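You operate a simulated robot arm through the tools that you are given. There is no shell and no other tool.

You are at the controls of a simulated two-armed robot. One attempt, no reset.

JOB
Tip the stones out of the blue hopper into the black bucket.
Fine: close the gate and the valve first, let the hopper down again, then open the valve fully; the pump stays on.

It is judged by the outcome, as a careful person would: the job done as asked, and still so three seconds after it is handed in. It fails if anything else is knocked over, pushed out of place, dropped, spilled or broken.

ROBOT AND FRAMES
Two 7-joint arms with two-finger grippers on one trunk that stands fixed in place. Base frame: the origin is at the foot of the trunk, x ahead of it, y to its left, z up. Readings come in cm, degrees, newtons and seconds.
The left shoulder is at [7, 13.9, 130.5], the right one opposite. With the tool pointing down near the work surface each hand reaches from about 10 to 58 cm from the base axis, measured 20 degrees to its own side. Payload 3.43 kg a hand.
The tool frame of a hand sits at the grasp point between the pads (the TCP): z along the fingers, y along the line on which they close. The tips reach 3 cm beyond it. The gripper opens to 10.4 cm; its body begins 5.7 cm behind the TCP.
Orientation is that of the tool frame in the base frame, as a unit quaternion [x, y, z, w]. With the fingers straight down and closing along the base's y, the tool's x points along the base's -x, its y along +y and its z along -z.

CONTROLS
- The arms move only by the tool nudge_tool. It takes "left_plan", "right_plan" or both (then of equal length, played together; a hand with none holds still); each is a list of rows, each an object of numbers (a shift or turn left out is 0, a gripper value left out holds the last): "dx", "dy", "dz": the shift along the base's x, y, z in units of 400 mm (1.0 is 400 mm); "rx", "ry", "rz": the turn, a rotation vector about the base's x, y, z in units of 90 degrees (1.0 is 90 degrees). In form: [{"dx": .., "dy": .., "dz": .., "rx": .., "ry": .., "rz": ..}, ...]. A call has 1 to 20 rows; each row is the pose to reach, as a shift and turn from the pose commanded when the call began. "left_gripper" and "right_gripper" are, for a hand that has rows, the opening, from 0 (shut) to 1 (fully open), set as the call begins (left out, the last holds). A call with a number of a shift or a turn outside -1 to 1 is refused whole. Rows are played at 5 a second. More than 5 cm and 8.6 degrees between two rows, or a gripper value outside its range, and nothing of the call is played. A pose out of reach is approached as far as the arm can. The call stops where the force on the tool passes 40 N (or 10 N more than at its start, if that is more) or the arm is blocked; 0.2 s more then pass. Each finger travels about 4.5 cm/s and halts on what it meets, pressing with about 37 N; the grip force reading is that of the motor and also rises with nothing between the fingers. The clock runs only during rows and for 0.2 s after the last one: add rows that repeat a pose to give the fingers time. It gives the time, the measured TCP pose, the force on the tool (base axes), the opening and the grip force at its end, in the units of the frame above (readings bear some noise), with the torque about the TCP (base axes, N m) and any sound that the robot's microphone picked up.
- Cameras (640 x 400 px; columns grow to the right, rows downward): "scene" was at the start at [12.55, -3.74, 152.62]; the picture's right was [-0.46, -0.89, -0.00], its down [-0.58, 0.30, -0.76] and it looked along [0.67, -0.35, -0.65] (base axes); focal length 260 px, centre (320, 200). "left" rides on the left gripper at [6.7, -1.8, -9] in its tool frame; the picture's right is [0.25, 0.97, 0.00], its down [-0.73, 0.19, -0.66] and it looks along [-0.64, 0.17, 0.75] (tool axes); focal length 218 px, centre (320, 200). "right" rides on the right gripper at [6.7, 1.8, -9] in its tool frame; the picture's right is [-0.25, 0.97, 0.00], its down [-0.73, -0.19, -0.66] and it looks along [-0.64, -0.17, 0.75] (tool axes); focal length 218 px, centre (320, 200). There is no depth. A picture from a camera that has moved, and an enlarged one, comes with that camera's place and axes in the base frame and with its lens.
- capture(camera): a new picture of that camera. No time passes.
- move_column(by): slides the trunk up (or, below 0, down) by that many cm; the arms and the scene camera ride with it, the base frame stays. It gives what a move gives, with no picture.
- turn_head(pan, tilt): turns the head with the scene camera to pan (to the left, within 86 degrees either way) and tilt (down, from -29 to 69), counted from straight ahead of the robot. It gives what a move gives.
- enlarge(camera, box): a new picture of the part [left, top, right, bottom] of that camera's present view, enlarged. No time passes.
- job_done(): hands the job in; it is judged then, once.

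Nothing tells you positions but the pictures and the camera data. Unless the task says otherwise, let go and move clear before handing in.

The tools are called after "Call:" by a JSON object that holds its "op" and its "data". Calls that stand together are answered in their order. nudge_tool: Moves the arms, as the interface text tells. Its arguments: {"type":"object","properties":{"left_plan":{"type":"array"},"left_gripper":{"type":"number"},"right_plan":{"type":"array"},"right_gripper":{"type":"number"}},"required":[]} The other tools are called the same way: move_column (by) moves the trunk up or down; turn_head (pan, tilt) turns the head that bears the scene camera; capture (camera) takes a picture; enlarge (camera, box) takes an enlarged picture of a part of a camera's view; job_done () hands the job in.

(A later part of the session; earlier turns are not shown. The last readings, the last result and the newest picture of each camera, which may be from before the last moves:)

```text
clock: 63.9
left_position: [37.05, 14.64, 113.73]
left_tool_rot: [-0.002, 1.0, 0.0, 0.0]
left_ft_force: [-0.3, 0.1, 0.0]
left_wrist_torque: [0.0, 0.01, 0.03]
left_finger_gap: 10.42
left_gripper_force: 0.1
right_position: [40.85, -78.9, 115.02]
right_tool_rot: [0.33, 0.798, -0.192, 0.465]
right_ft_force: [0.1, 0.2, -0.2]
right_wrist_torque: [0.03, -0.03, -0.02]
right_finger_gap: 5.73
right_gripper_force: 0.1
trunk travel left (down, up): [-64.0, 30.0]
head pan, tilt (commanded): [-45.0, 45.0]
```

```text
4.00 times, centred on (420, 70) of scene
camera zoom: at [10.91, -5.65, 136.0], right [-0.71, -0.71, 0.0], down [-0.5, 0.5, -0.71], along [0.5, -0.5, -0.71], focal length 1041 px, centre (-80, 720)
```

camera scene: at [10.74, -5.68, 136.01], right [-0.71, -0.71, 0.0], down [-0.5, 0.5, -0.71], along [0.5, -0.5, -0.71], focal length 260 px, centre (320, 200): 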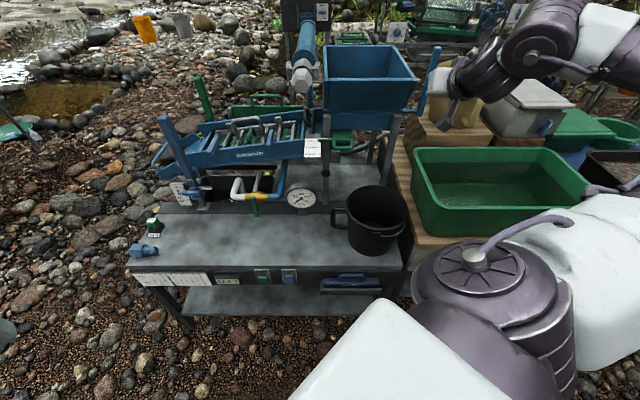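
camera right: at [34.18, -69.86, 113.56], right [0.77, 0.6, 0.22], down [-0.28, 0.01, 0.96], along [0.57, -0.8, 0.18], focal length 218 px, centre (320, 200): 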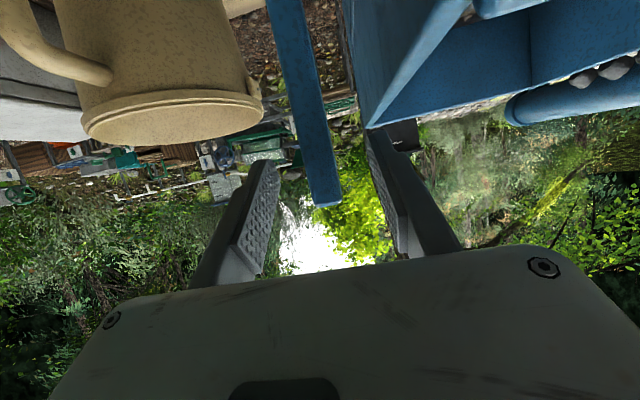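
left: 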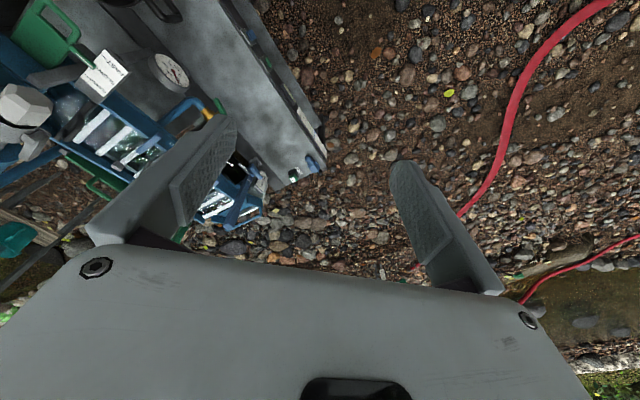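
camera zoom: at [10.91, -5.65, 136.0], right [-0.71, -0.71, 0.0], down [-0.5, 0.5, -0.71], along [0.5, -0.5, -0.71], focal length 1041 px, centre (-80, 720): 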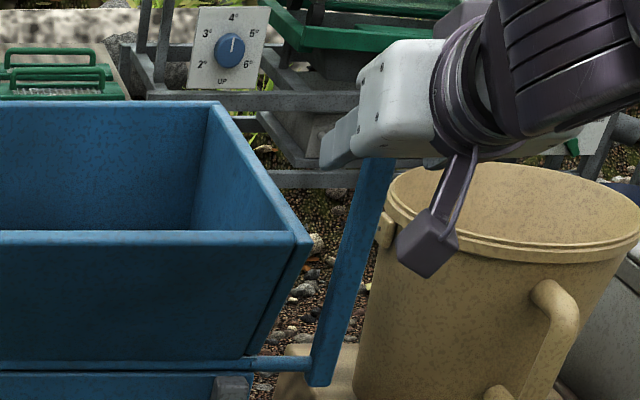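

The lever lies between the pads right at the grasp point, well centred. I'll drop slightly for a better purchase and close.

Call:
{"op": "nudge_tool", "data": {"right_plan": [{"dz": -0.01}, {"dz": -0.022}]}}

Call:
{"op": "nudge_tool", "data": {"right_plan": [{}, {}, {}, {}, {}, {}], "right_gripper": 0}}

Call:
{"op": "capture", "data": {"camera": "right"}}

Call:
{"op": "enlarge", "data": {"camera": "scene", "box": [320, 20, 480, 140]}}

```text
clock: 64.5
left_position: [36.98, 14.59, 113.74]
left_tool_rot: [-0.003, 1.0, -0.001, 0.0]
left_ft_force: [0.5, 0.3, 0.0]
left_wrist_torque: [-0.03, 0.05, 0.0]
left_finger_gap: 10.4
left_gripper_force: 0.1
right_position: [40.68, -78.92, 114.12]
right_tool_rot: [0.331, 0.798, -0.192, 0.466]
right_ft_force: [-1.1, -0.8, -0.2]
right_wrist_torque: [-0.02, 0.03, -0.02]
right_finger_gap: 5.72
right_gripper_force: 0.0
trunk travel left (down, up): [-64.0, 30.0]
head pan, tilt (commanded): [-45.0, 45.0]
```

```text
clock: 65.8
left_position: [36.99, 14.59, 113.65]
left_tool_rot: [-0.004, 1.0, 0.001, 0.0]
left_ft_force: [-0.3, -0.8, 0.0]
left_wrist_torque: [0.0, -0.01, 0.01]
left_finger_gap: 10.41
left_gripper_force: 0.1
right_position: [40.73, -78.9, 114.17]
right_tool_rot: [0.331, 0.798, -0.193, 0.465]
right_ft_force: [0.7, -0.5, -1.4]
right_wrist_torque: [-0.15, -0.1, 0.02]
right_finger_gap: 1.77
right_gripper_force: 45.2
trunk travel left (down, up): [-64.0, 30.0]
head pan, tilt (commanded): [-45.0, 45.0]
```

```text
taken
camera right: at [34.1, -69.77, 112.73], right [0.77, 0.6, 0.22], down [-0.29, 0.01, 0.96], along [0.57, -0.8, 0.18], focal length 218 px, centre (320, 200)
```

right: 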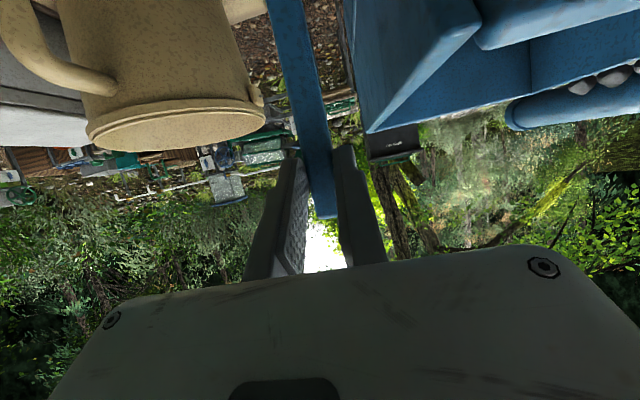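

```text
3.33 times, centred on (400, 80) of scene
camera zoom: at [10.83, -5.59, 136.01], right [-0.71, -0.71, 0.0], down [-0.5, 0.5, -0.71], along [0.5, -0.5, -0.71], focal length 867 px, centre (53, 600)
```

zoom: 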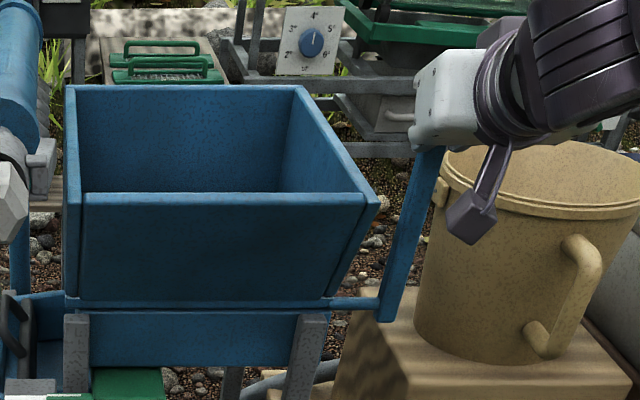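

The lever is held (bar 1.8 cm, 45 N grip). I'll begin tipping slowly along the arc around the hinge rod at about u=84.3, z=99.9, starting with 15°.

Call:
{"op": "nudge_tool", "data": {"right_plan": [{"dx": -0.011, "dy": 0.011, "dz": 0.0}, {"dx": -0.0221, "dy": 0.0221, "dz": -0.0008}, {"dx": -0.033, "dy": 0.033, "dz": -0.002}, {"dx": -0.0442, "dy": 0.0442, "dz": -0.0043}, {"dx": -0.055, "dy": 0.055, "dz": -0.007}, {"dx": -0.0654, "dy": 0.0654, "dz": -0.0103}]}}

Call:
{"op": "capture", "data": {"camera": "scene"}}

Call:
{"op": "enlarge", "data": {"camera": "scene", "box": [300, 20, 480, 160]}}

```text
clock: 67.2
left_position: [37.1, 14.51, 113.69]
left_tool_rot: [-0.003, 1.0, 0.001, 0.0]
left_ft_force: [0.6, 0.1, -0.2]
left_wrist_torque: [-0.01, -0.02, -0.01]
left_finger_gap: 10.4
left_gripper_force: 0.0
right_position: [38.15, -76.39, 113.48]
right_tool_rot: [0.33, 0.799, -0.191, 0.464]
right_ft_force: [10.1, -11.4, 4.5]
right_wrist_torque: [-1.08, -0.56, 0.0]
right_finger_gap: 1.77
right_gripper_force: 44.6
trunk travel left (down, up): [-64.0, 30.0]
head pan, tilt (commanded): [-45.0, 45.0]
```

```text
taken
camera scene: at [10.99, -5.78, 135.98], right [-0.71, -0.71, 0.0], down [-0.5, 0.5, -0.71], along [0.5, -0.5, -0.71], focal length 260 px, centre (320, 200)
```

scene: 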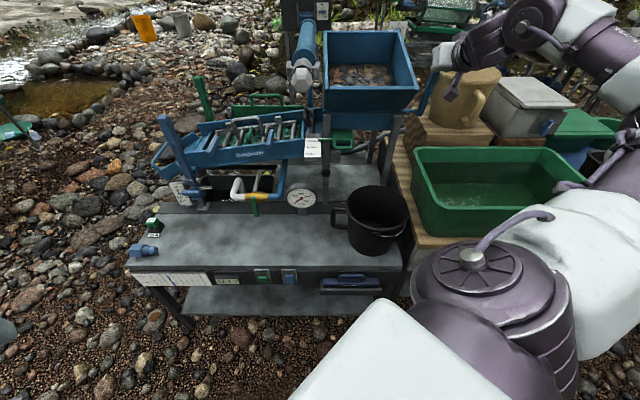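

```text
2.86 times, centred on (390, 90) of scene
camera zoom: at [10.99, -5.78, 135.98], right [-0.71, -0.71, 0.0], down [-0.5, 0.5, -0.71], along [0.5, -0.5, -0.71], focal length 743 px, centre (120, 514)
```

zoom: 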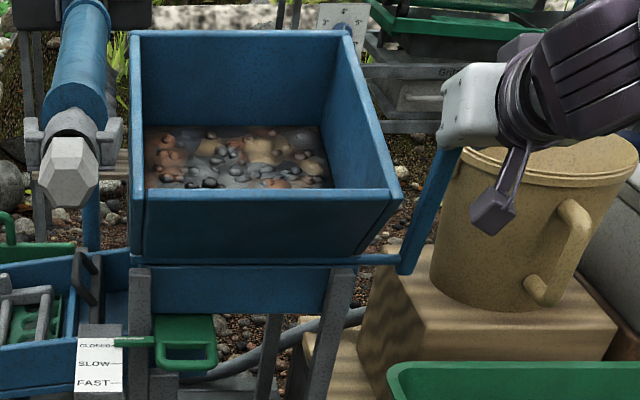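

The hopper tips as expected, and now I can see the stones cover the full width of the hopper floor. Let me look closer to judge where the bucket must be.

Call:
{"op": "enlarge", "data": {"camera": "scene", "box": [315, 25, 425, 125]}}

Call:
{"op": "capture", "data": {"camera": "right"}}

Call:
{"op": "capture", "data": {"camera": "left"}}

```text
4.00 times, centred on (370, 75) of scene
camera zoom: at [10.99, -5.78, 135.98], right [-0.71, -0.71, 0.0], down [-0.5, 0.5, -0.71], along [0.5, -0.5, -0.71], focal length 1041 px, centre (120, 700)
```

zoom: 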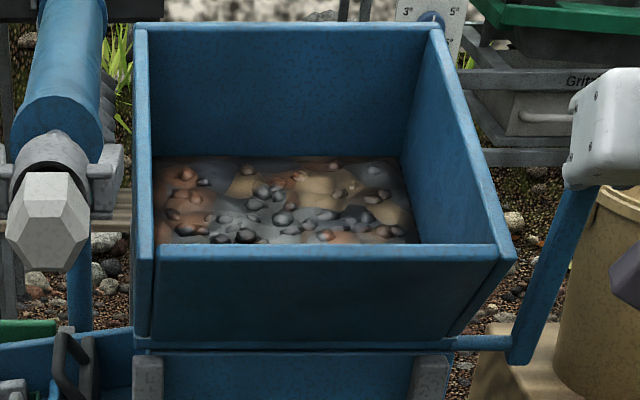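

```text
taken
camera right: at [31.59, -67.24, 112.14], right [0.77, 0.6, 0.22], down [-0.28, 0.01, 0.96], along [0.57, -0.8, 0.18], focal length 218 px, centre (320, 200)
```

right: 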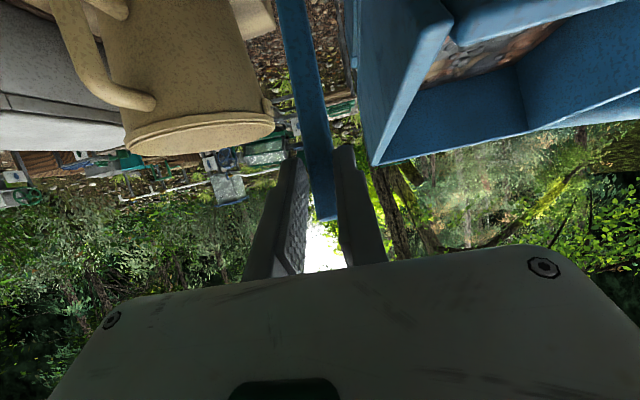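

```text
taken
camera left: at [30.37, 12.82, 122.6], right [-0.26, 0.97, 0.0], down [0.73, 0.19, 0.66], along [0.63, 0.17, -0.75], focal length 218 px, centre (320, 200)
```

left: 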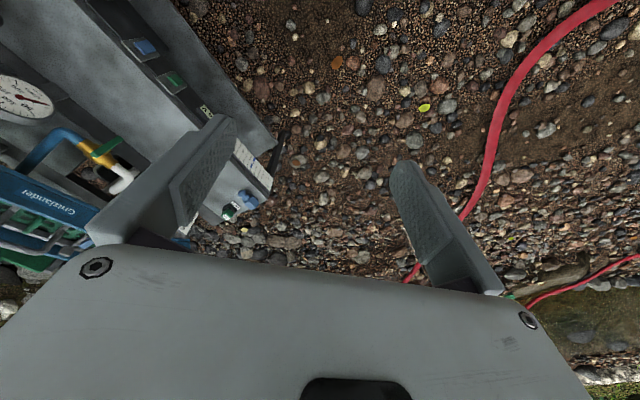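

The stones span about v = 0 to 17.5 (centre ≈ 8.7), so the bucket (now centred ≈ 14) must sit further left. I'll let the hopper back down, release the lever, and reposition the bucket before tipping.

Call:
{"op": "nudge_tool", "data": {"right_plan": [{"dx": 0.011, "dy": -0.011, "dz": 0.004}, {"dx": 0.022, "dy": -0.022, "dz": 0.007}, {"dx": 0.033, "dy": -0.033, "dz": 0.01}, {"dx": 0.0442, "dy": -0.0442, "dz": 0.013}, {"dx": 0.055, "dy": -0.055, "dz": 0.016}, {"dx": 0.0645, "dy": -0.0645, "dz": 0.017}]}}

Call:
{"op": "enlarge", "data": {"camera": "scene", "box": [300, 20, 480, 160]}}

```text
clock: 68.7
left_position: [36.63, 14.84, 113.8]
left_tool_rot: [-0.001, 1.0, -0.001, 0.002]
left_ft_force: [-0.3, 0.3, 0.0]
left_wrist_torque: [-0.01, 0.02, -0.04]
left_finger_gap: 10.41
left_gripper_force: 0.0
right_position: [40.19, -78.36, 114.15]
right_tool_rot: [0.331, 0.8, -0.193, 0.461]
right_ft_force: [-19.5, 23.9, -21.2]
right_wrist_torque: [0.86, 0.17, -0.03]
right_finger_gap: 1.74
right_gripper_force: 45.6
trunk travel left (down, up): [-64.0, 30.0]
head pan, tilt (commanded): [-45.0, 45.0]
```

```text
2.86 times, centred on (390, 90) of scene
camera zoom: at [10.49, -5.38, 136.01], right [-0.71, -0.71, 0.0], down [-0.5, 0.5, -0.71], along [0.5, -0.5, -0.71], focal length 743 px, centre (120, 514)
```

zoom: 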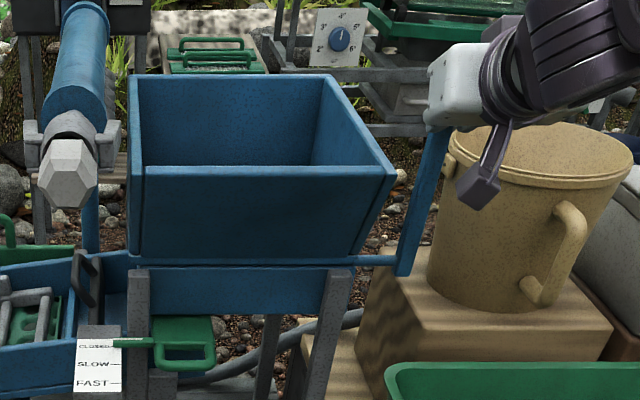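

The hopper is down against its rest. I'll release the lever and back straight off.

Call:
{"op": "nudge_tool", "data": {"right_plan": [{}, {}, {}, {}, {}], "right_gripper": 0.55}}

Call:
{"op": "nudge_tool", "data": {"right_plan": [{"dx": -0.04, "dy": 0.04, "dz": 0.01}, {"dx": -0.1, "dy": 0.1, "dz": 0.02}, {"dx": -0.17, "dy": 0.17, "dz": 0.03}, {"dx": -0.24, "dy": 0.24, "dz": 0.03}]}}

Call:
{"op": "enlarge", "data": {"camera": "scene", "box": [300, 20, 480, 160]}}

Call:
{"op": "capture", "data": {"camera": "right"}}

```text
clock: 69.8
left_position: [36.76, 14.61, 113.74]
left_tool_rot: [-0.002, 1.0, 0.0, 0.001]
left_ft_force: [0.8, 0.0, -0.3]
left_wrist_torque: [0.02, 0.01, -0.01]
left_finger_gap: 10.4
left_gripper_force: 0.1
right_position: [40.69, -78.76, 114.37]
right_tool_rot: [0.331, 0.798, -0.192, 0.466]
right_ft_force: [-0.2, 0.1, 0.0]
right_wrist_torque: [-0.01, -0.01, 0.02]
right_finger_gap: 5.72
right_gripper_force: 0.1
trunk travel left (down, up): [-64.0, 30.0]
head pan, tilt (commanded): [-45.0, 45.0]
```

```text
clock: 70.8
left_position: [36.9, 14.74, 113.77]
left_tool_rot: [-0.003, 1.0, -0.001, 0.0]
left_ft_force: [-0.5, 0.1, 0.0]
left_wrist_torque: [-0.05, -0.03, -0.02]
left_finger_gap: 10.38
left_gripper_force: 0.0
right_position: [30.91, -68.94, 115.74]
right_tool_rot: [0.331, 0.798, -0.193, 0.466]
right_ft_force: [0.0, 1.2, 1.0]
right_wrist_torque: [-0.01, 0.02, -0.03]
right_finger_gap: 5.71
right_gripper_force: 0.2
trunk travel left (down, up): [-64.0, 30.0]
head pan, tilt (commanded): [-45.0, 45.0]
```

```text
2.86 times, centred on (390, 90) of scene
camera zoom: at [10.61, -5.42, 136.03], right [-0.71, -0.71, 0.0], down [-0.5, 0.5, -0.71], along [0.5, -0.5, -0.71], focal length 743 px, centre (120, 514)
```

zoom: 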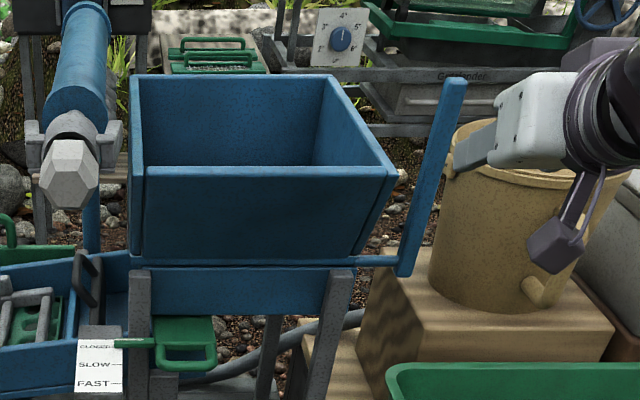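

```text
taken
camera right: at [24.31, -59.86, 114.32], right [0.77, 0.6, 0.22], down [-0.29, 0.02, 0.96], along [0.57, -0.8, 0.18], focal length 218 px, centre (320, 200)
```

right: 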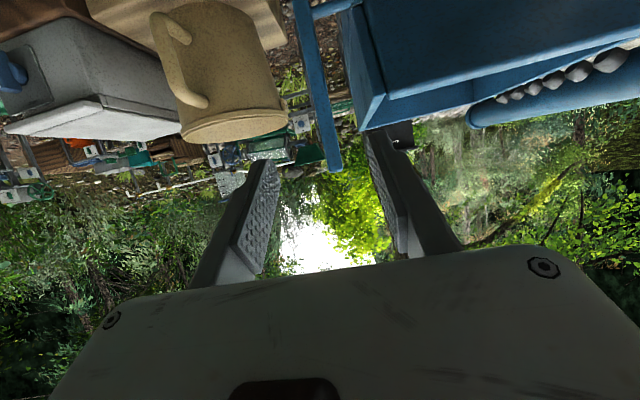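

Hopper is at rest again. I'll raise the trunk briefly so the head can look down into both hopper and bucket for accurate alignment.

Call:
{"op": "move_column", "data": {"by": 30}}

Call:
{"op": "capture", "data": {"camera": "scene"}}

Call:
{"op": "enlarge", "data": {"camera": "scene", "box": [290, 90, 430, 270]}}

Call:
{"op": "enlarge", "data": {"camera": "scene", "box": [310, 90, 420, 170]}}

```text
clock: 73.8
left_position: [36.94, 14.64, 143.66]
left_tool_rot: [-0.002, 1.0, 0.0, 0.001]
left_ft_force: [0.0, 0.3, 0.6]
left_wrist_torque: [0.01, 0.0, 0.0]
left_finger_gap: 10.4
left_gripper_force: 0.2
right_position: [31.08, -69.27, 145.58]
right_tool_rot: [0.331, 0.798, -0.192, 0.465]
right_ft_force: [-0.1, -0.6, -0.1]
right_wrist_torque: [-0.02, 0.0, 0.01]
right_finger_gap: 5.72
right_gripper_force: 0.1
trunk travel left (down, up): [-94.0, 0.0]
head pan, tilt (commanded): [-45.0, 45.0]
```

```text
taken
camera scene: at [10.81, -5.58, 166.01], right [-0.71, -0.71, 0.0], down [-0.5, 0.5, -0.71], along [0.5, -0.5, -0.71], focal length 260 px, centre (320, 200)
```

scene: 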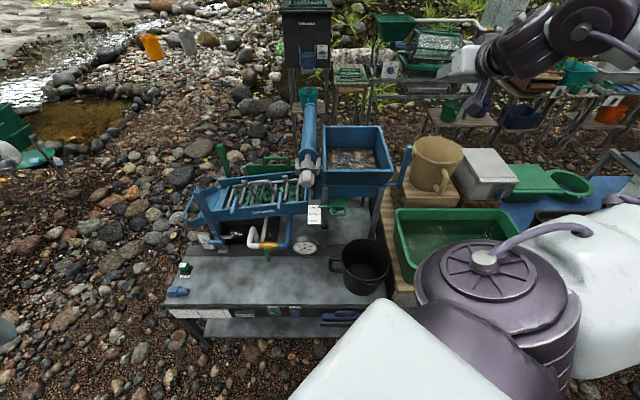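

```text
2.22 times, centred on (360, 180) of scene
camera zoom: at [10.81, -5.58, 166.01], right [-0.71, -0.71, 0.0], down [-0.5, 0.5, -0.71], along [0.5, -0.5, -0.71], focal length 578 px, centre (231, 244)
```

zoom: 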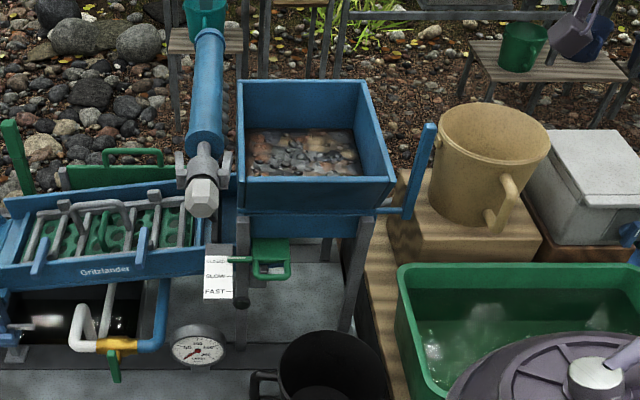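

```text
5.00 times, centred on (365, 130) of scene
camera zoom: at [10.81, -5.58, 166.01], right [-0.71, -0.71, 0.0], down [-0.5, 0.5, -0.71], along [0.5, -0.5, -0.71], focal length 1301 px, centre (95, 550)
```

zoom: 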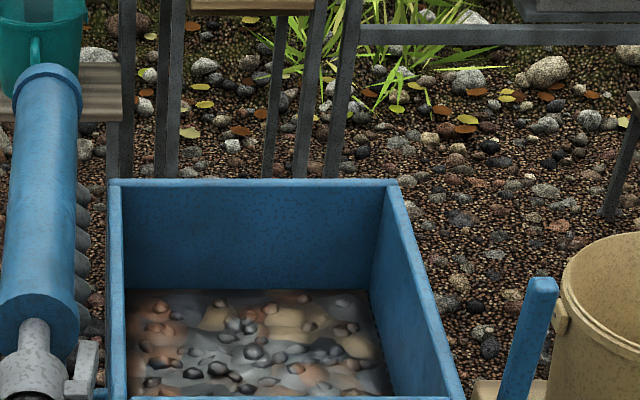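

Call:
{"op": "enlarge", "data": {"camera": "scene", "box": [325, 120, 395, 175]}}

Call:
{"op": "enlarge", "data": {"camera": "scene", "box": [310, 220, 420, 310]}}

Call:
{"op": "enlarge", "data": {"camera": "scene", "box": [180, 160, 330, 270]}}

```text
7.27 times, centred on (360, 148) of scene
camera zoom: at [10.81, -5.58, 166.01], right [-0.71, -0.71, 0.0], down [-0.5, 0.5, -0.71], along [0.5, -0.5, -0.71], focal length 1892 px, centre (29, 582)
```

zoom: 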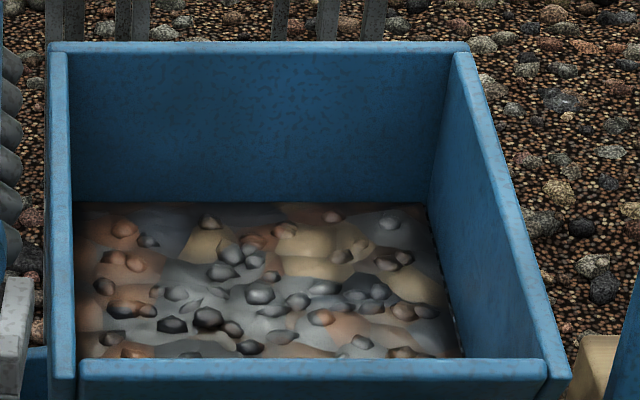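

```text
4.44 times, centred on (365, 265) of scene
camera zoom: at [10.81, -5.58, 166.01], right [-0.71, -0.71, 0.0], down [-0.5, 0.5, -0.71], along [0.5, -0.5, -0.71], focal length 1156 px, centre (120, -89)
```

zoom: 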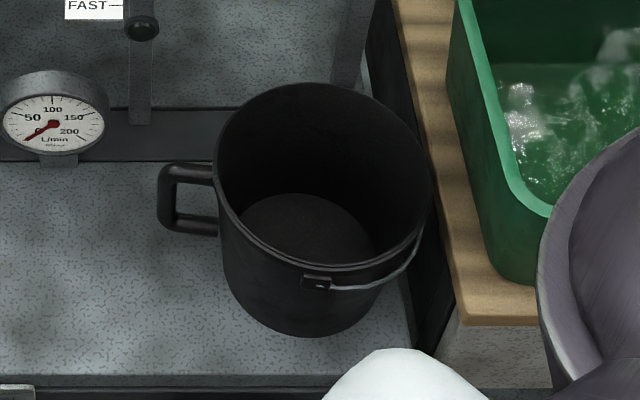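

```text
3.64 times, centred on (255, 215) of scene
camera zoom: at [10.81, -5.58, 166.01], right [-0.71, -0.71, 0.0], down [-0.5, 0.5, -0.71], along [0.5, -0.5, -0.71], focal length 946 px, centre (556, 146)
```

zoom: 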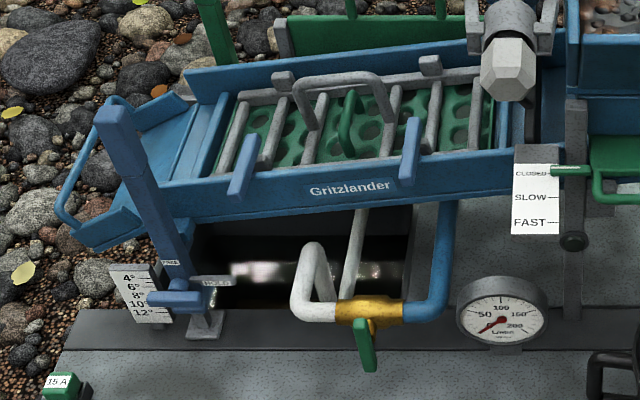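

I now see the white "bars" were water jets, gone with the valve shut. Hopper and stone bed are centred at v≈9.3 and the bucket at ≈14.5, so it needs to go about 5.3 cm left. I'll lower the trunk again and bring the closed fingers back to it, this time nearly vertical so the wrist camera clears the rim.

Call:
{"op": "move_column", "data": {"by": -30}}

Call:
{"op": "nudge_tool", "data": {"right_plan": [{"dx": 0.0354, "dy": 0.0606, "rx": 0.0617, "ry": 0.0617}, {"dx": 0.0708, "dy": 0.1212, "rx": 0.1234, "ry": 0.1234}, {"dx": 0.106, "dy": 0.1818, "rx": 0.185, "ry": 0.185}, {"dx": 0.1416, "dy": 0.2424, "rx": 0.247, "ry": 0.247}, {"dx": 0.177, "dy": 0.303, "rx": 0.309, "ry": 0.309}, {"dx": 0.2124, "dy": 0.3636, "rx": 0.37, "ry": 0.37}, {"dx": 0.2475, "dy": 0.424, "rx": 0.432, "ry": 0.432}, {"dx": 0.2475, "dy": 0.424, "rx": 0.432, "ry": 0.432}], "right_gripper": 0}}

Call:
{"op": "move_column", "data": {"by": -17}}

Call:
{"op": "capture", "data": {"camera": "right"}}

Call:
{"op": "capture", "data": {"camera": "scene"}}

```text
clock: 76.8
left_position: [36.97, 14.74, 113.73]
left_tool_rot: [-0.003, 1.0, 0.0, 0.0]
left_ft_force: [-0.3, 0.0, 0.0]
left_wrist_torque: [0.02, 0.02, 0.01]
left_finger_gap: 10.43
left_gripper_force: 0.2
right_position: [31.1, -69.08, 115.61]
right_tool_rot: [0.331, 0.798, -0.193, 0.466]
right_ft_force: [-0.3, 0.6, 0.5]
right_wrist_torque: [0.03, 0.01, 0.05]
right_finger_gap: 5.72
right_gripper_force: 0.0
trunk travel left (down, up): [-64.0, 30.0]
head pan, tilt (commanded): [-45.0, 45.0]
```

```text
clock: 78.7
left_position: [36.82, 14.66, 113.73]
left_tool_rot: [-0.003, 1.0, 0.0, 0.001]
left_ft_force: [-0.4, -0.8, 0.1]
left_wrist_torque: [0.0, 0.0, 0.0]
left_finger_gap: 10.4
left_gripper_force: 0.0
right_position: [40.92, -52.15, 115.69]
right_tool_rot: [0.381, 0.923, -0.017, 0.044]
right_ft_force: [-0.1, -0.7, 0.2]
right_wrist_torque: [0.05, -0.04, -0.02]
right_finger_gap: 0.0
right_gripper_force: 34.9
trunk travel left (down, up): [-64.0, 30.0]
head pan, tilt (commanded): [-45.0, 45.0]
```

```text
clock: 80.6
left_position: [36.9, 14.69, 96.8]
left_tool_rot: [-0.003, 1.0, 0.0, 0.001]
left_ft_force: [-0.2, -0.2, 0.4]
left_wrist_torque: [-0.02, 0.04, -0.01]
left_finger_gap: 10.38
left_gripper_force: 0.1
right_position: [40.96, -52.1, 98.62]
right_tool_rot: [0.381, 0.923, -0.018, 0.044]
right_ft_force: [-0.3, 0.0, -0.7]
right_wrist_torque: [0.0, -0.02, -0.02]
right_finger_gap: 0.0
right_gripper_force: 34.5
trunk travel left (down, up): [-47.0, 47.0]
head pan, tilt (commanded): [-45.0, 45.0]
```

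```text
taken
camera right: at [36.94, -45.54, 106.91], right [0.86, 0.51, 0.02], down [0.33, -0.6, 0.72], along [0.38, -0.62, -0.69], focal length 218 px, centre (320, 200)
```

right: 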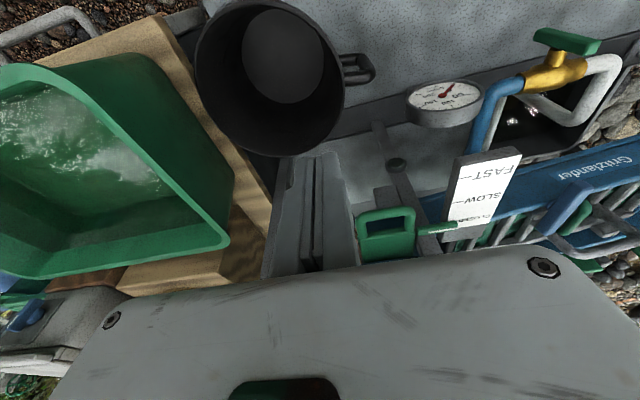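

```text
taken
camera scene: at [10.8, -5.56, 119.01], right [-0.71, -0.71, 0.0], down [-0.5, 0.5, -0.71], along [0.5, -0.5, -0.71], focal length 260 px, centre (320, 200)
```

scene: 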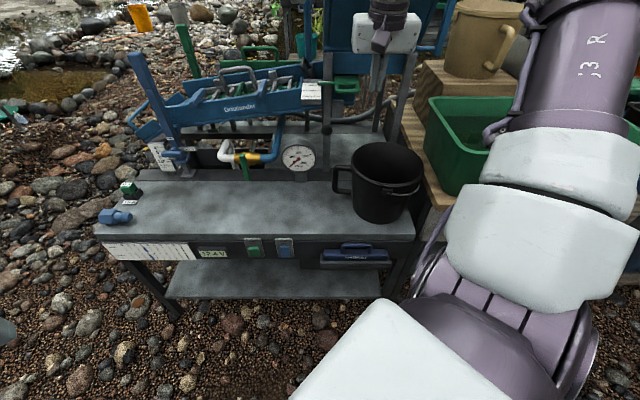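

Call:
{"op": "nudge_tool", "data": {"right_plan": [{"dx": 0.0336, "dy": -0.0088, "dz": -0.08}, {"dx": 0.0336, "dy": -0.0088, "dz": -0.18}, {"dx": 0.0336, "dy": -0.0088, "dz": -0.28}, {"dx": 0.0336, "dy": -0.0088, "dz": -0.36}, {"dx": 0.0336, "dy": -0.0088, "dz": -0.42}]}}

Call:
{"op": "capture", "data": {"camera": "right"}}

Call:
{"op": "enlarge", "data": {"camera": "scene", "box": [290, 60, 450, 240]}}

```text
clock: 81.8
left_position: [37.07, 14.59, 96.75]
left_tool_rot: [-0.003, 1.0, 0.0, -0.001]
left_ft_force: [-0.8, -0.6, 0.2]
left_wrist_torque: [0.0, -0.03, -0.01]
left_finger_gap: 10.4
left_gripper_force: 0.1
right_position: [42.47, -52.45, 81.64]
right_tool_rot: [0.383, 0.922, -0.018, 0.045]
right_ft_force: [0.2, -0.5, 0.5]
right_wrist_torque: [0.0, 0.03, -0.02]
right_finger_gap: 0.0
right_gripper_force: 34.4
trunk travel left (down, up): [-47.0, 47.0]
head pan, tilt (commanded): [-45.0, 45.0]
```

```text
taken
camera right: at [38.33, -45.96, 90.01], right [0.86, 0.51, 0.03], down [0.33, -0.6, 0.72], along [0.38, -0.62, -0.69], focal length 218 px, centre (320, 200)
```

right: 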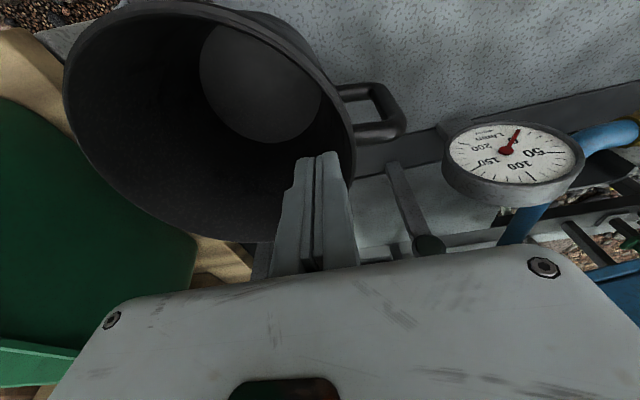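

```text
2.22 times, centred on (370, 150) of scene
camera zoom: at [10.84, -5.62, 119.01], right [-0.71, -0.71, 0.0], down [-0.5, 0.5, -0.71], along [0.5, -0.5, -0.71], focal length 578 px, centre (209, 311)
```

zoom: 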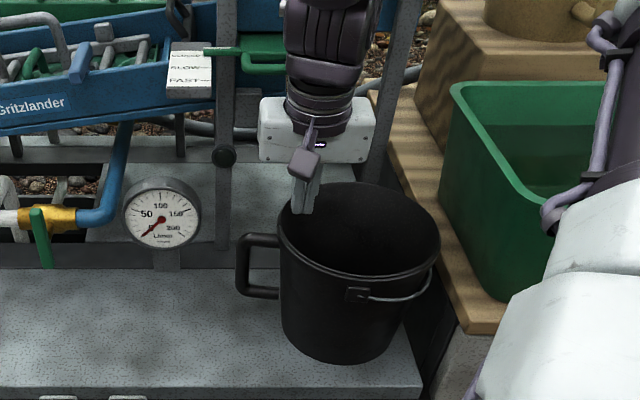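

Call:
{"op": "nudge_tool", "data": {"right_plan": [{"dx": -0.025, "dy": -0.025}, {"dx": -0.025, "dy": -0.025, "dz": -0.07}, {"dx": -0.025, "dy": -0.025, "dz": -0.14}]}}

Call:
{"op": "capture", "data": {"camera": "right"}}

Call:
{"op": "enlarge", "data": {"camera": "scene", "box": [290, 60, 450, 240]}}

```text
clock: 82.6
left_position: [37.0, 14.73, 96.76]
left_tool_rot: [-0.003, 1.0, -0.001, -0.001]
left_ft_force: [0.0, 0.2, 0.5]
left_wrist_torque: [0.04, 0.03, -0.01]
left_finger_gap: 10.37
left_gripper_force: 0.1
right_position: [41.47, -53.49, 76.15]
right_tool_rot: [0.383, 0.923, -0.018, 0.044]
right_ft_force: [-0.6, -0.8, 0.2]
right_wrist_torque: [0.03, 0.0, -0.03]
right_finger_gap: 0.02
right_gripper_force: 34.5
trunk travel left (down, up): [-47.0, 47.0]
head pan, tilt (commanded): [-45.0, 45.0]
```

```text
taken
camera right: at [37.37, -46.89, 84.51], right [0.86, 0.51, 0.02], down [0.33, -0.6, 0.72], along [0.38, -0.62, -0.69], focal length 218 px, centre (320, 200)
```

right: 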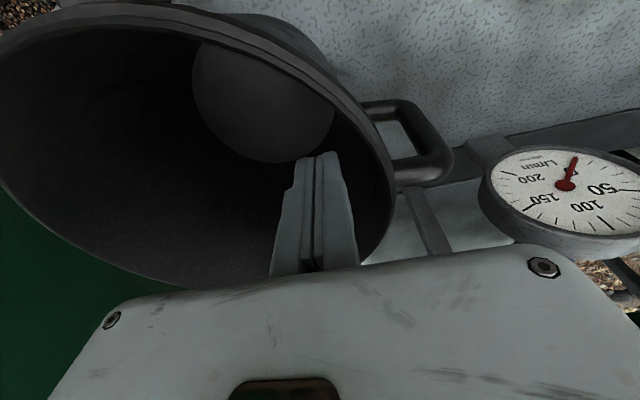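

```text
2.22 times, centred on (370, 150) of scene
camera zoom: at [10.83, -5.62, 119.01], right [-0.71, -0.71, 0.0], down [-0.5, 0.5, -0.71], along [0.5, -0.5, -0.71], focal length 578 px, centre (209, 311)
```

zoom: 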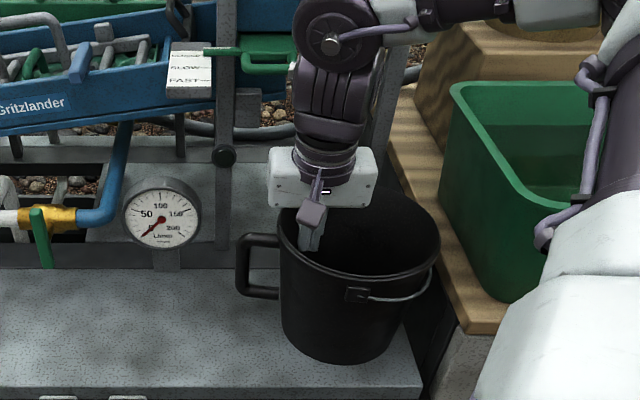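

Call:
{"op": "nudge_tool", "data": {"right_plan": [{"dz": -0.025}, {"dx": 0.012, "dy": 0.012, "dz": -0.025}, {"dx": 0.024, "dy": 0.024, "dz": -0.025}, {"dx": 0.036, "dy": 0.036, "dz": -0.025}, {"dx": 0.048, "dy": 0.048, "dz": -0.025}, {"dx": 0.06, "dy": 0.06, "dz": -0.025}, {"dx": 0.072, "dy": 0.072, "dz": -0.025}]}}

Call:
{"op": "enlarge", "data": {"camera": "scene", "box": [290, 60, 450, 240]}}

Call:
{"op": "capture", "data": {"camera": "right"}}

```text
clock: 84.2
left_position: [36.9, 14.76, 96.84]
left_tool_rot: [-0.003, 1.0, -0.001, -0.001]
left_ft_force: [-0.2, -0.5, 0.0]
left_wrist_torque: [0.01, 0.01, 0.01]
left_finger_gap: 10.41
left_gripper_force: 0.1
right_position: [44.38, -50.56, 75.06]
right_tool_rot: [0.382, 0.923, -0.018, 0.044]
right_ft_force: [0.2, -0.7, -0.3]
right_wrist_torque: [0.04, 0.01, 0.01]
right_finger_gap: 0.0
right_gripper_force: 34.8
trunk travel left (down, up): [-47.0, 47.0]
head pan, tilt (commanded): [-45.0, 45.0]
```

```text
2.22 times, centred on (370, 150) of scene
camera zoom: at [10.82, -5.55, 119.01], right [-0.71, -0.71, 0.0], down [-0.5, 0.5, -0.71], along [0.5, -0.5, -0.71], focal length 578 px, centre (209, 311)
```

zoom: 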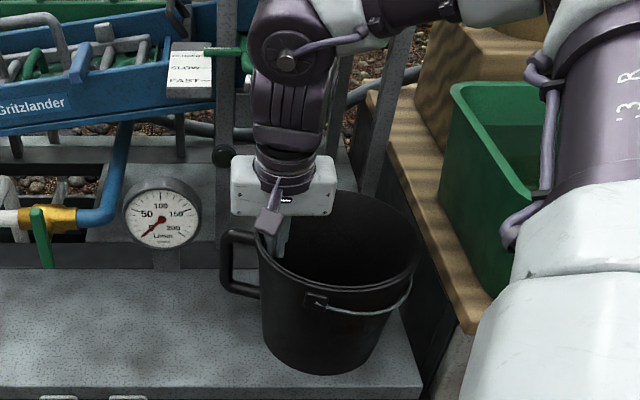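

```text
taken
camera right: at [40.21, -43.98, 83.49], right [0.86, 0.51, 0.02], down [0.33, -0.6, 0.72], along [0.38, -0.62, -0.69], focal length 218 px, centre (320, 200)
```

right: 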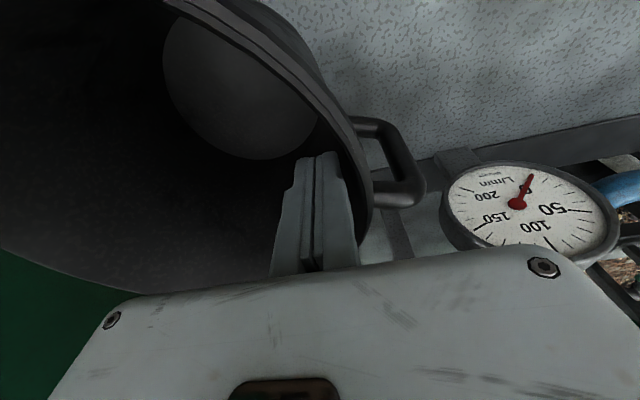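

Call:
{"op": "nudge_tool", "data": {"right_plan": [{"dx": -0.0212, "dy": -0.0212}, {"dx": 0.0035, "dy": -0.05}, {"dx": 0.0283, "dy": -0.0778}, {"dx": 0.0404, "dy": -0.0749}, {"dx": 0.0525, "dy": -0.072}, {"dx": 0.0646, "dy": -0.0691}, {"dx": 0.0767, "dy": -0.0662}, {"dx": 0.0888, "dy": -0.0633}]}}

Call:
{"op": "enlarge", "data": {"camera": "scene", "box": [290, 60, 450, 240]}}

Call:
{"op": "capture", "data": {"camera": "right"}}

```text
clock: 86.0
left_position: [37.0, 14.71, 96.74]
left_tool_rot: [-0.002, 1.0, 0.0, 0.001]
left_ft_force: [-0.4, 0.8, 0.1]
left_wrist_torque: [0.02, 0.0, 0.02]
left_finger_gap: 10.39
left_gripper_force: 0.0
right_position: [47.8, -53.11, 75.16]
right_tool_rot: [0.382, 0.923, -0.018, 0.044]
right_ft_force: [-1.4, -0.8, 1.1]
right_wrist_torque: [0.0, 0.03, -0.03]
right_finger_gap: 0.0
right_gripper_force: 34.4
trunk travel left (down, up): [-47.0, 47.0]
head pan, tilt (commanded): [-45.0, 45.0]
```

```text
2.22 times, centred on (370, 150) of scene
camera zoom: at [10.81, -5.56, 119.01], right [-0.71, -0.71, 0.0], down [-0.5, 0.5, -0.71], along [0.5, -0.5, -0.71], focal length 578 px, centre (209, 311)
```

zoom: 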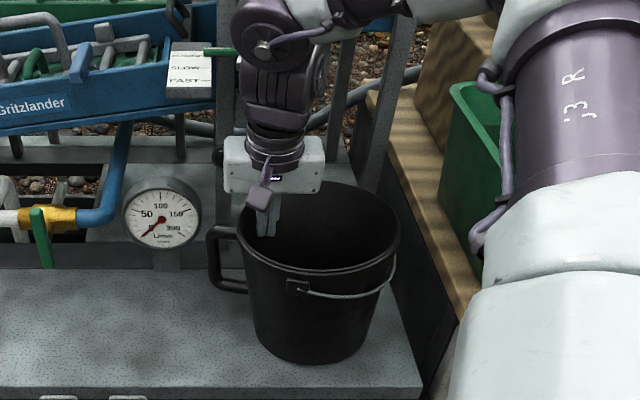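

```text
taken
camera right: at [43.74, -46.55, 83.48], right [0.86, 0.51, 0.02], down [0.33, -0.6, 0.72], along [0.38, -0.62, -0.69], focal length 218 px, centre (320, 200)
```

right: 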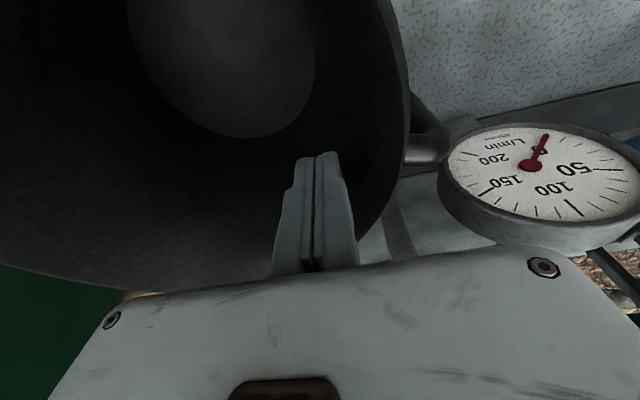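

The bucket is now centred about (68, 9.3), matching the hopper's centreline. I'll move the fingers off the wall and lift straight out.

Call:
{"op": "nudge_tool", "data": {"right_plan": [{"dx": -0.03, "dy": -0.03}, {"dx": -0.04, "dy": -0.04, "dz": 0.08}, {"dx": -0.04, "dy": -0.04, "dz": 0.18}, {"dx": -0.04, "dy": -0.04, "dz": 0.28}, {"dx": -0.04, "dy": -0.04, "dz": 0.38}]}}

Call:
{"op": "enlarge", "data": {"camera": "scene", "box": [290, 60, 450, 240]}}

Call:
{"op": "capture", "data": {"camera": "right"}}

```text
clock: 87.2
left_position: [36.91, 14.82, 96.74]
left_tool_rot: [-0.003, 1.0, -0.001, 0.001]
left_ft_force: [0.6, 0.4, 0.4]
left_wrist_torque: [-0.02, 0.01, -0.02]
left_finger_gap: 10.38
left_gripper_force: 0.1
right_position: [46.23, -54.62, 90.44]
right_tool_rot: [0.382, 0.923, -0.019, 0.045]
right_ft_force: [-0.8, -0.1, 1.3]
right_wrist_torque: [-0.02, 0.0, -0.01]
right_finger_gap: 0.02
right_gripper_force: 34.8
trunk travel left (down, up): [-47.0, 47.0]
head pan, tilt (commanded): [-45.0, 45.0]
```

```text
2.22 times, centred on (370, 150) of scene
camera zoom: at [10.77, -5.44, 119.01], right [-0.71, -0.71, 0.0], down [-0.5, 0.5, -0.71], along [0.5, -0.5, -0.71], focal length 578 px, centre (209, 311)
```

zoom: 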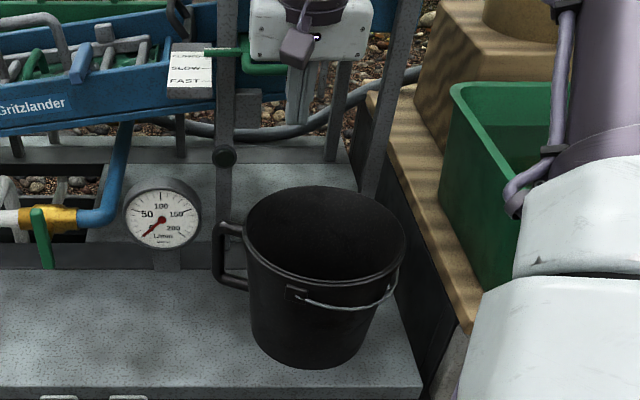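

```text
taken
camera right: at [42.11, -48.08, 98.79], right [0.86, 0.51, 0.02], down [0.33, -0.6, 0.72], along [0.38, -0.62, -0.69], focal length 218 px, centre (320, 200)
```

right: 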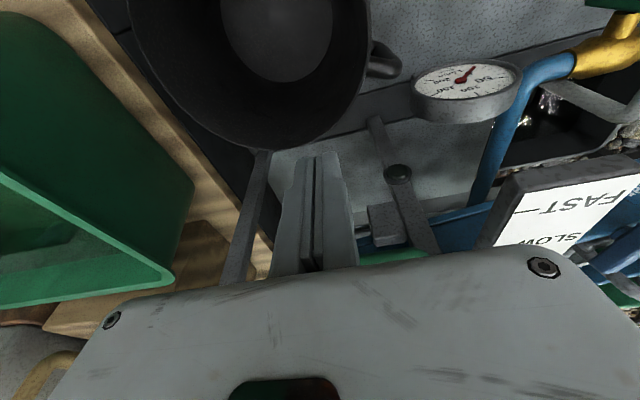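

The bucket rocked back slightly on release, to about (67, 10). I'll make one more small correction by its far-left inner wall, with more hand tilt so the wrist stays clear of the gate handle.

Call:
{"op": "nudge_tool", "data": {"right_plan": [{"dx": -0.02, "dy": -0.005, "rx": -0.06, "ry": -0.06}, {"dx": -0.065, "dy": -0.01, "rx": -0.118, "ry": -0.118}, {"dx": -0.065, "dy": -0.01, "rx": -0.118, "ry": -0.118, "dz": -0.1}, {"dx": -0.065, "dy": -0.01, "rx": -0.118, "ry": -0.118, "dz": -0.2}]}}

Call:
{"op": "enlarge", "data": {"camera": "scene", "box": [290, 60, 450, 240]}}

Call:
{"op": "capture", "data": {"camera": "right"}}

```text
clock: 88.2
left_position: [36.97, 14.67, 96.68]
left_tool_rot: [-0.002, 1.0, 0.001, 0.001]
left_ft_force: [-0.2, 0.4, -0.5]
left_wrist_torque: [0.01, 0.02, -0.01]
left_finger_gap: 10.41
left_gripper_force: 0.0
right_position: [43.74, -55.36, 82.2]
right_tool_rot: [0.378, 0.909, -0.067, 0.164]
right_ft_force: [-0.9, 1.1, -0.1]
right_wrist_torque: [-0.01, -0.01, -0.01]
right_finger_gap: 0.0
right_gripper_force: 34.9
trunk travel left (down, up): [-47.0, 47.0]
head pan, tilt (commanded): [-45.0, 45.0]
```

```text
2.22 times, centred on (370, 150) of scene
camera zoom: at [10.8, -5.65, 119.01], right [-0.71, -0.71, 0.0], down [-0.5, 0.5, -0.71], along [0.5, -0.5, -0.71], focal length 578 px, centre (209, 311)
```

zoom: 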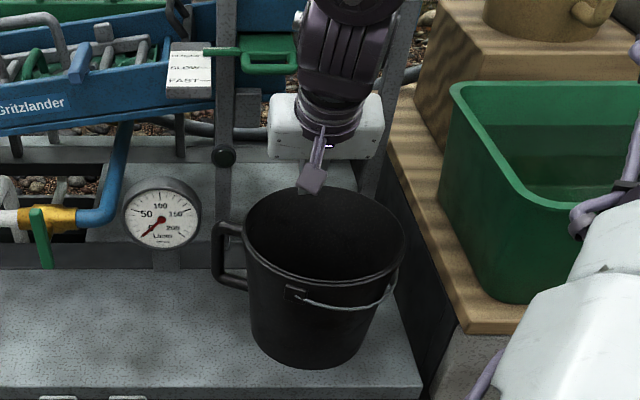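

```text
taken
camera right: at [38.21, -47.33, 88.35], right [0.85, 0.52, 0.09], down [0.18, -0.46, 0.87], along [0.49, -0.73, -0.48], focal length 218 px, centre (320, 200)
```

right: 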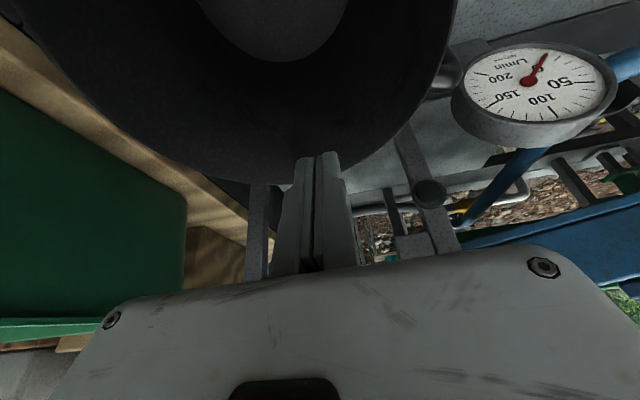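

Call:
{"op": "nudge_tool", "data": {"right_plan": [{"dz": -0.09}, {"dz": -0.1725}, {"dx": 0.0389, "dy": 0.0141, "dz": -0.1725}, {"dx": 0.0778, "dy": 0.0283, "dz": -0.1725}, {"dx": 0.0902, "dy": 0.0283, "dz": -0.1725}, {"dx": 0.1025, "dy": 0.0283, "dz": -0.1725}, {"dx": 0.1149, "dy": 0.0283, "dz": -0.1725}, {"dx": 0.1273, "dy": 0.0283, "dz": -0.1725}]}}

Call:
{"op": "enlarge", "data": {"camera": "scene", "box": [290, 60, 450, 240]}}

Call:
{"op": "capture", "data": {"camera": "right"}}

```text
clock: 90.0
left_position: [36.96, 14.61, 96.67]
left_tool_rot: [-0.003, 1.0, -0.001, 0.0]
left_ft_force: [0.7, -0.2, -0.7]
left_wrist_torque: [-0.01, -0.02, 0.01]
left_finger_gap: 10.4
left_gripper_force: 0.1
right_position: [48.82, -54.01, 75.55]
right_tool_rot: [0.377, 0.909, -0.068, 0.164]
right_ft_force: [-0.9, -0.4, 0.5]
right_wrist_torque: [-0.01, -0.01, 0.0]
right_finger_gap: 0.01
right_gripper_force: 34.9
trunk travel left (down, up): [-47.0, 47.0]
head pan, tilt (commanded): [-45.0, 45.0]
```

```text
2.22 times, centred on (370, 150) of scene
camera zoom: at [10.82, -5.56, 119.01], right [-0.71, -0.71, 0.0], down [-0.5, 0.5, -0.71], along [0.5, -0.5, -0.71], focal length 578 px, centre (209, 311)
```

zoom: 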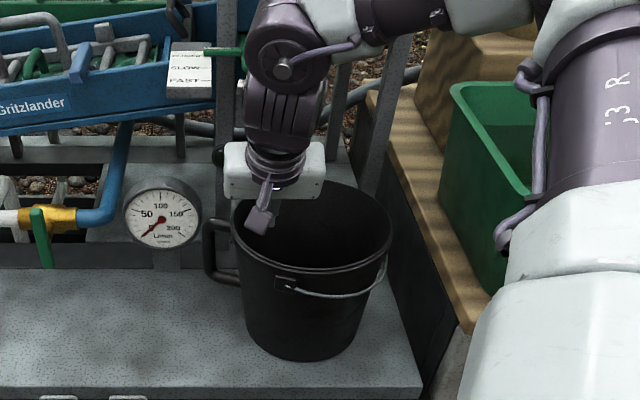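

```text
taken
camera right: at [43.33, -46.13, 81.55], right [0.85, 0.52, 0.09], down [0.19, -0.46, 0.87], along [0.49, -0.73, -0.48], focal length 218 px, centre (320, 200)
```

right: 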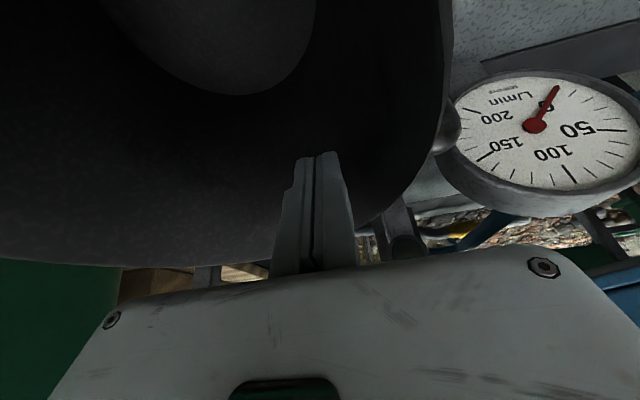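

Call:
{"op": "nudge_tool", "data": {"right_plan": [{"dx": -0.006, "dy": -0.003, "dz": 0.01}, {"dx": -0.006, "dy": -0.003, "dz": 0.06}, {"dx": -0.006, "dy": -0.003, "dz": 0.14}, {"dx": -0.006, "dy": -0.003, "dz": 0.24}, {"dx": -0.006, "dy": -0.003, "dz": 0.34}, {"dx": -0.006, "dy": -0.003, "dz": 0.44}]}}

Call:
{"op": "enlarge", "data": {"camera": "scene", "box": [290, 60, 450, 240]}}

Call:
{"op": "capture", "data": {"camera": "right"}}

```text
clock: 91.4
left_position: [36.81, 14.65, 96.66]
left_tool_rot: [-0.003, 1.0, -0.001, 0.001]
left_ft_force: [1.3, 0.2, -0.2]
left_wrist_torque: [0.0, 0.0, 0.0]
left_finger_gap: 10.4
left_gripper_force: 0.0
right_position: [48.47, -54.03, 93.16]
right_tool_rot: [0.377, 0.909, -0.068, 0.165]
right_ft_force: [0.6, 0.6, -0.7]
right_wrist_torque: [0.02, 0.02, -0.01]
right_finger_gap: 0.0
right_gripper_force: 34.3
trunk travel left (down, up): [-47.0, 47.0]
head pan, tilt (commanded): [-45.0, 45.0]
```

```text
2.22 times, centred on (370, 150) of scene
camera zoom: at [10.76, -5.46, 119.01], right [-0.71, -0.71, 0.0], down [-0.5, 0.5, -0.71], along [0.5, -0.5, -0.71], focal length 578 px, centre (209, 311)
```

zoom: 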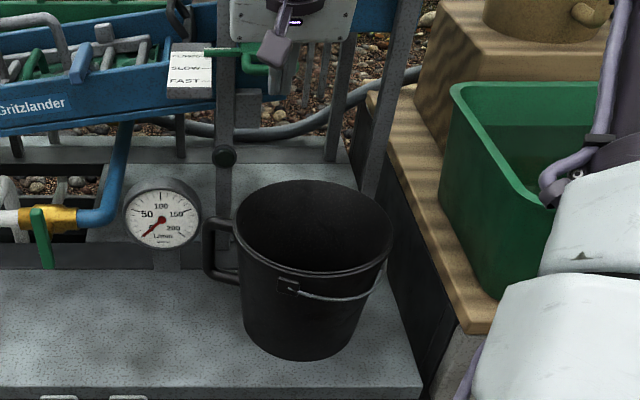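

```text
taken
camera right: at [43.03, -46.18, 99.26], right [0.85, 0.52, 0.09], down [0.19, -0.45, 0.87], along [0.49, -0.73, -0.48], focal length 218 px, centre (320, 200)
```

right: 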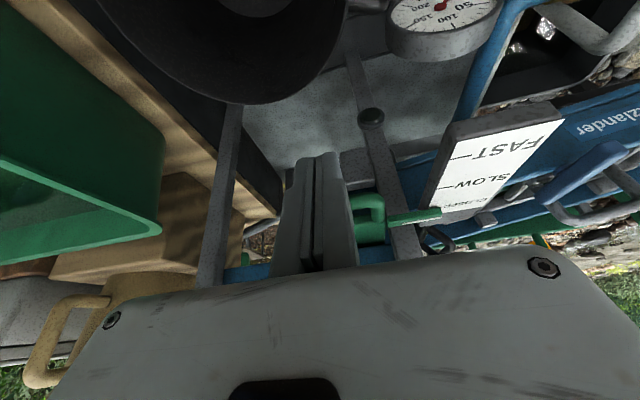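

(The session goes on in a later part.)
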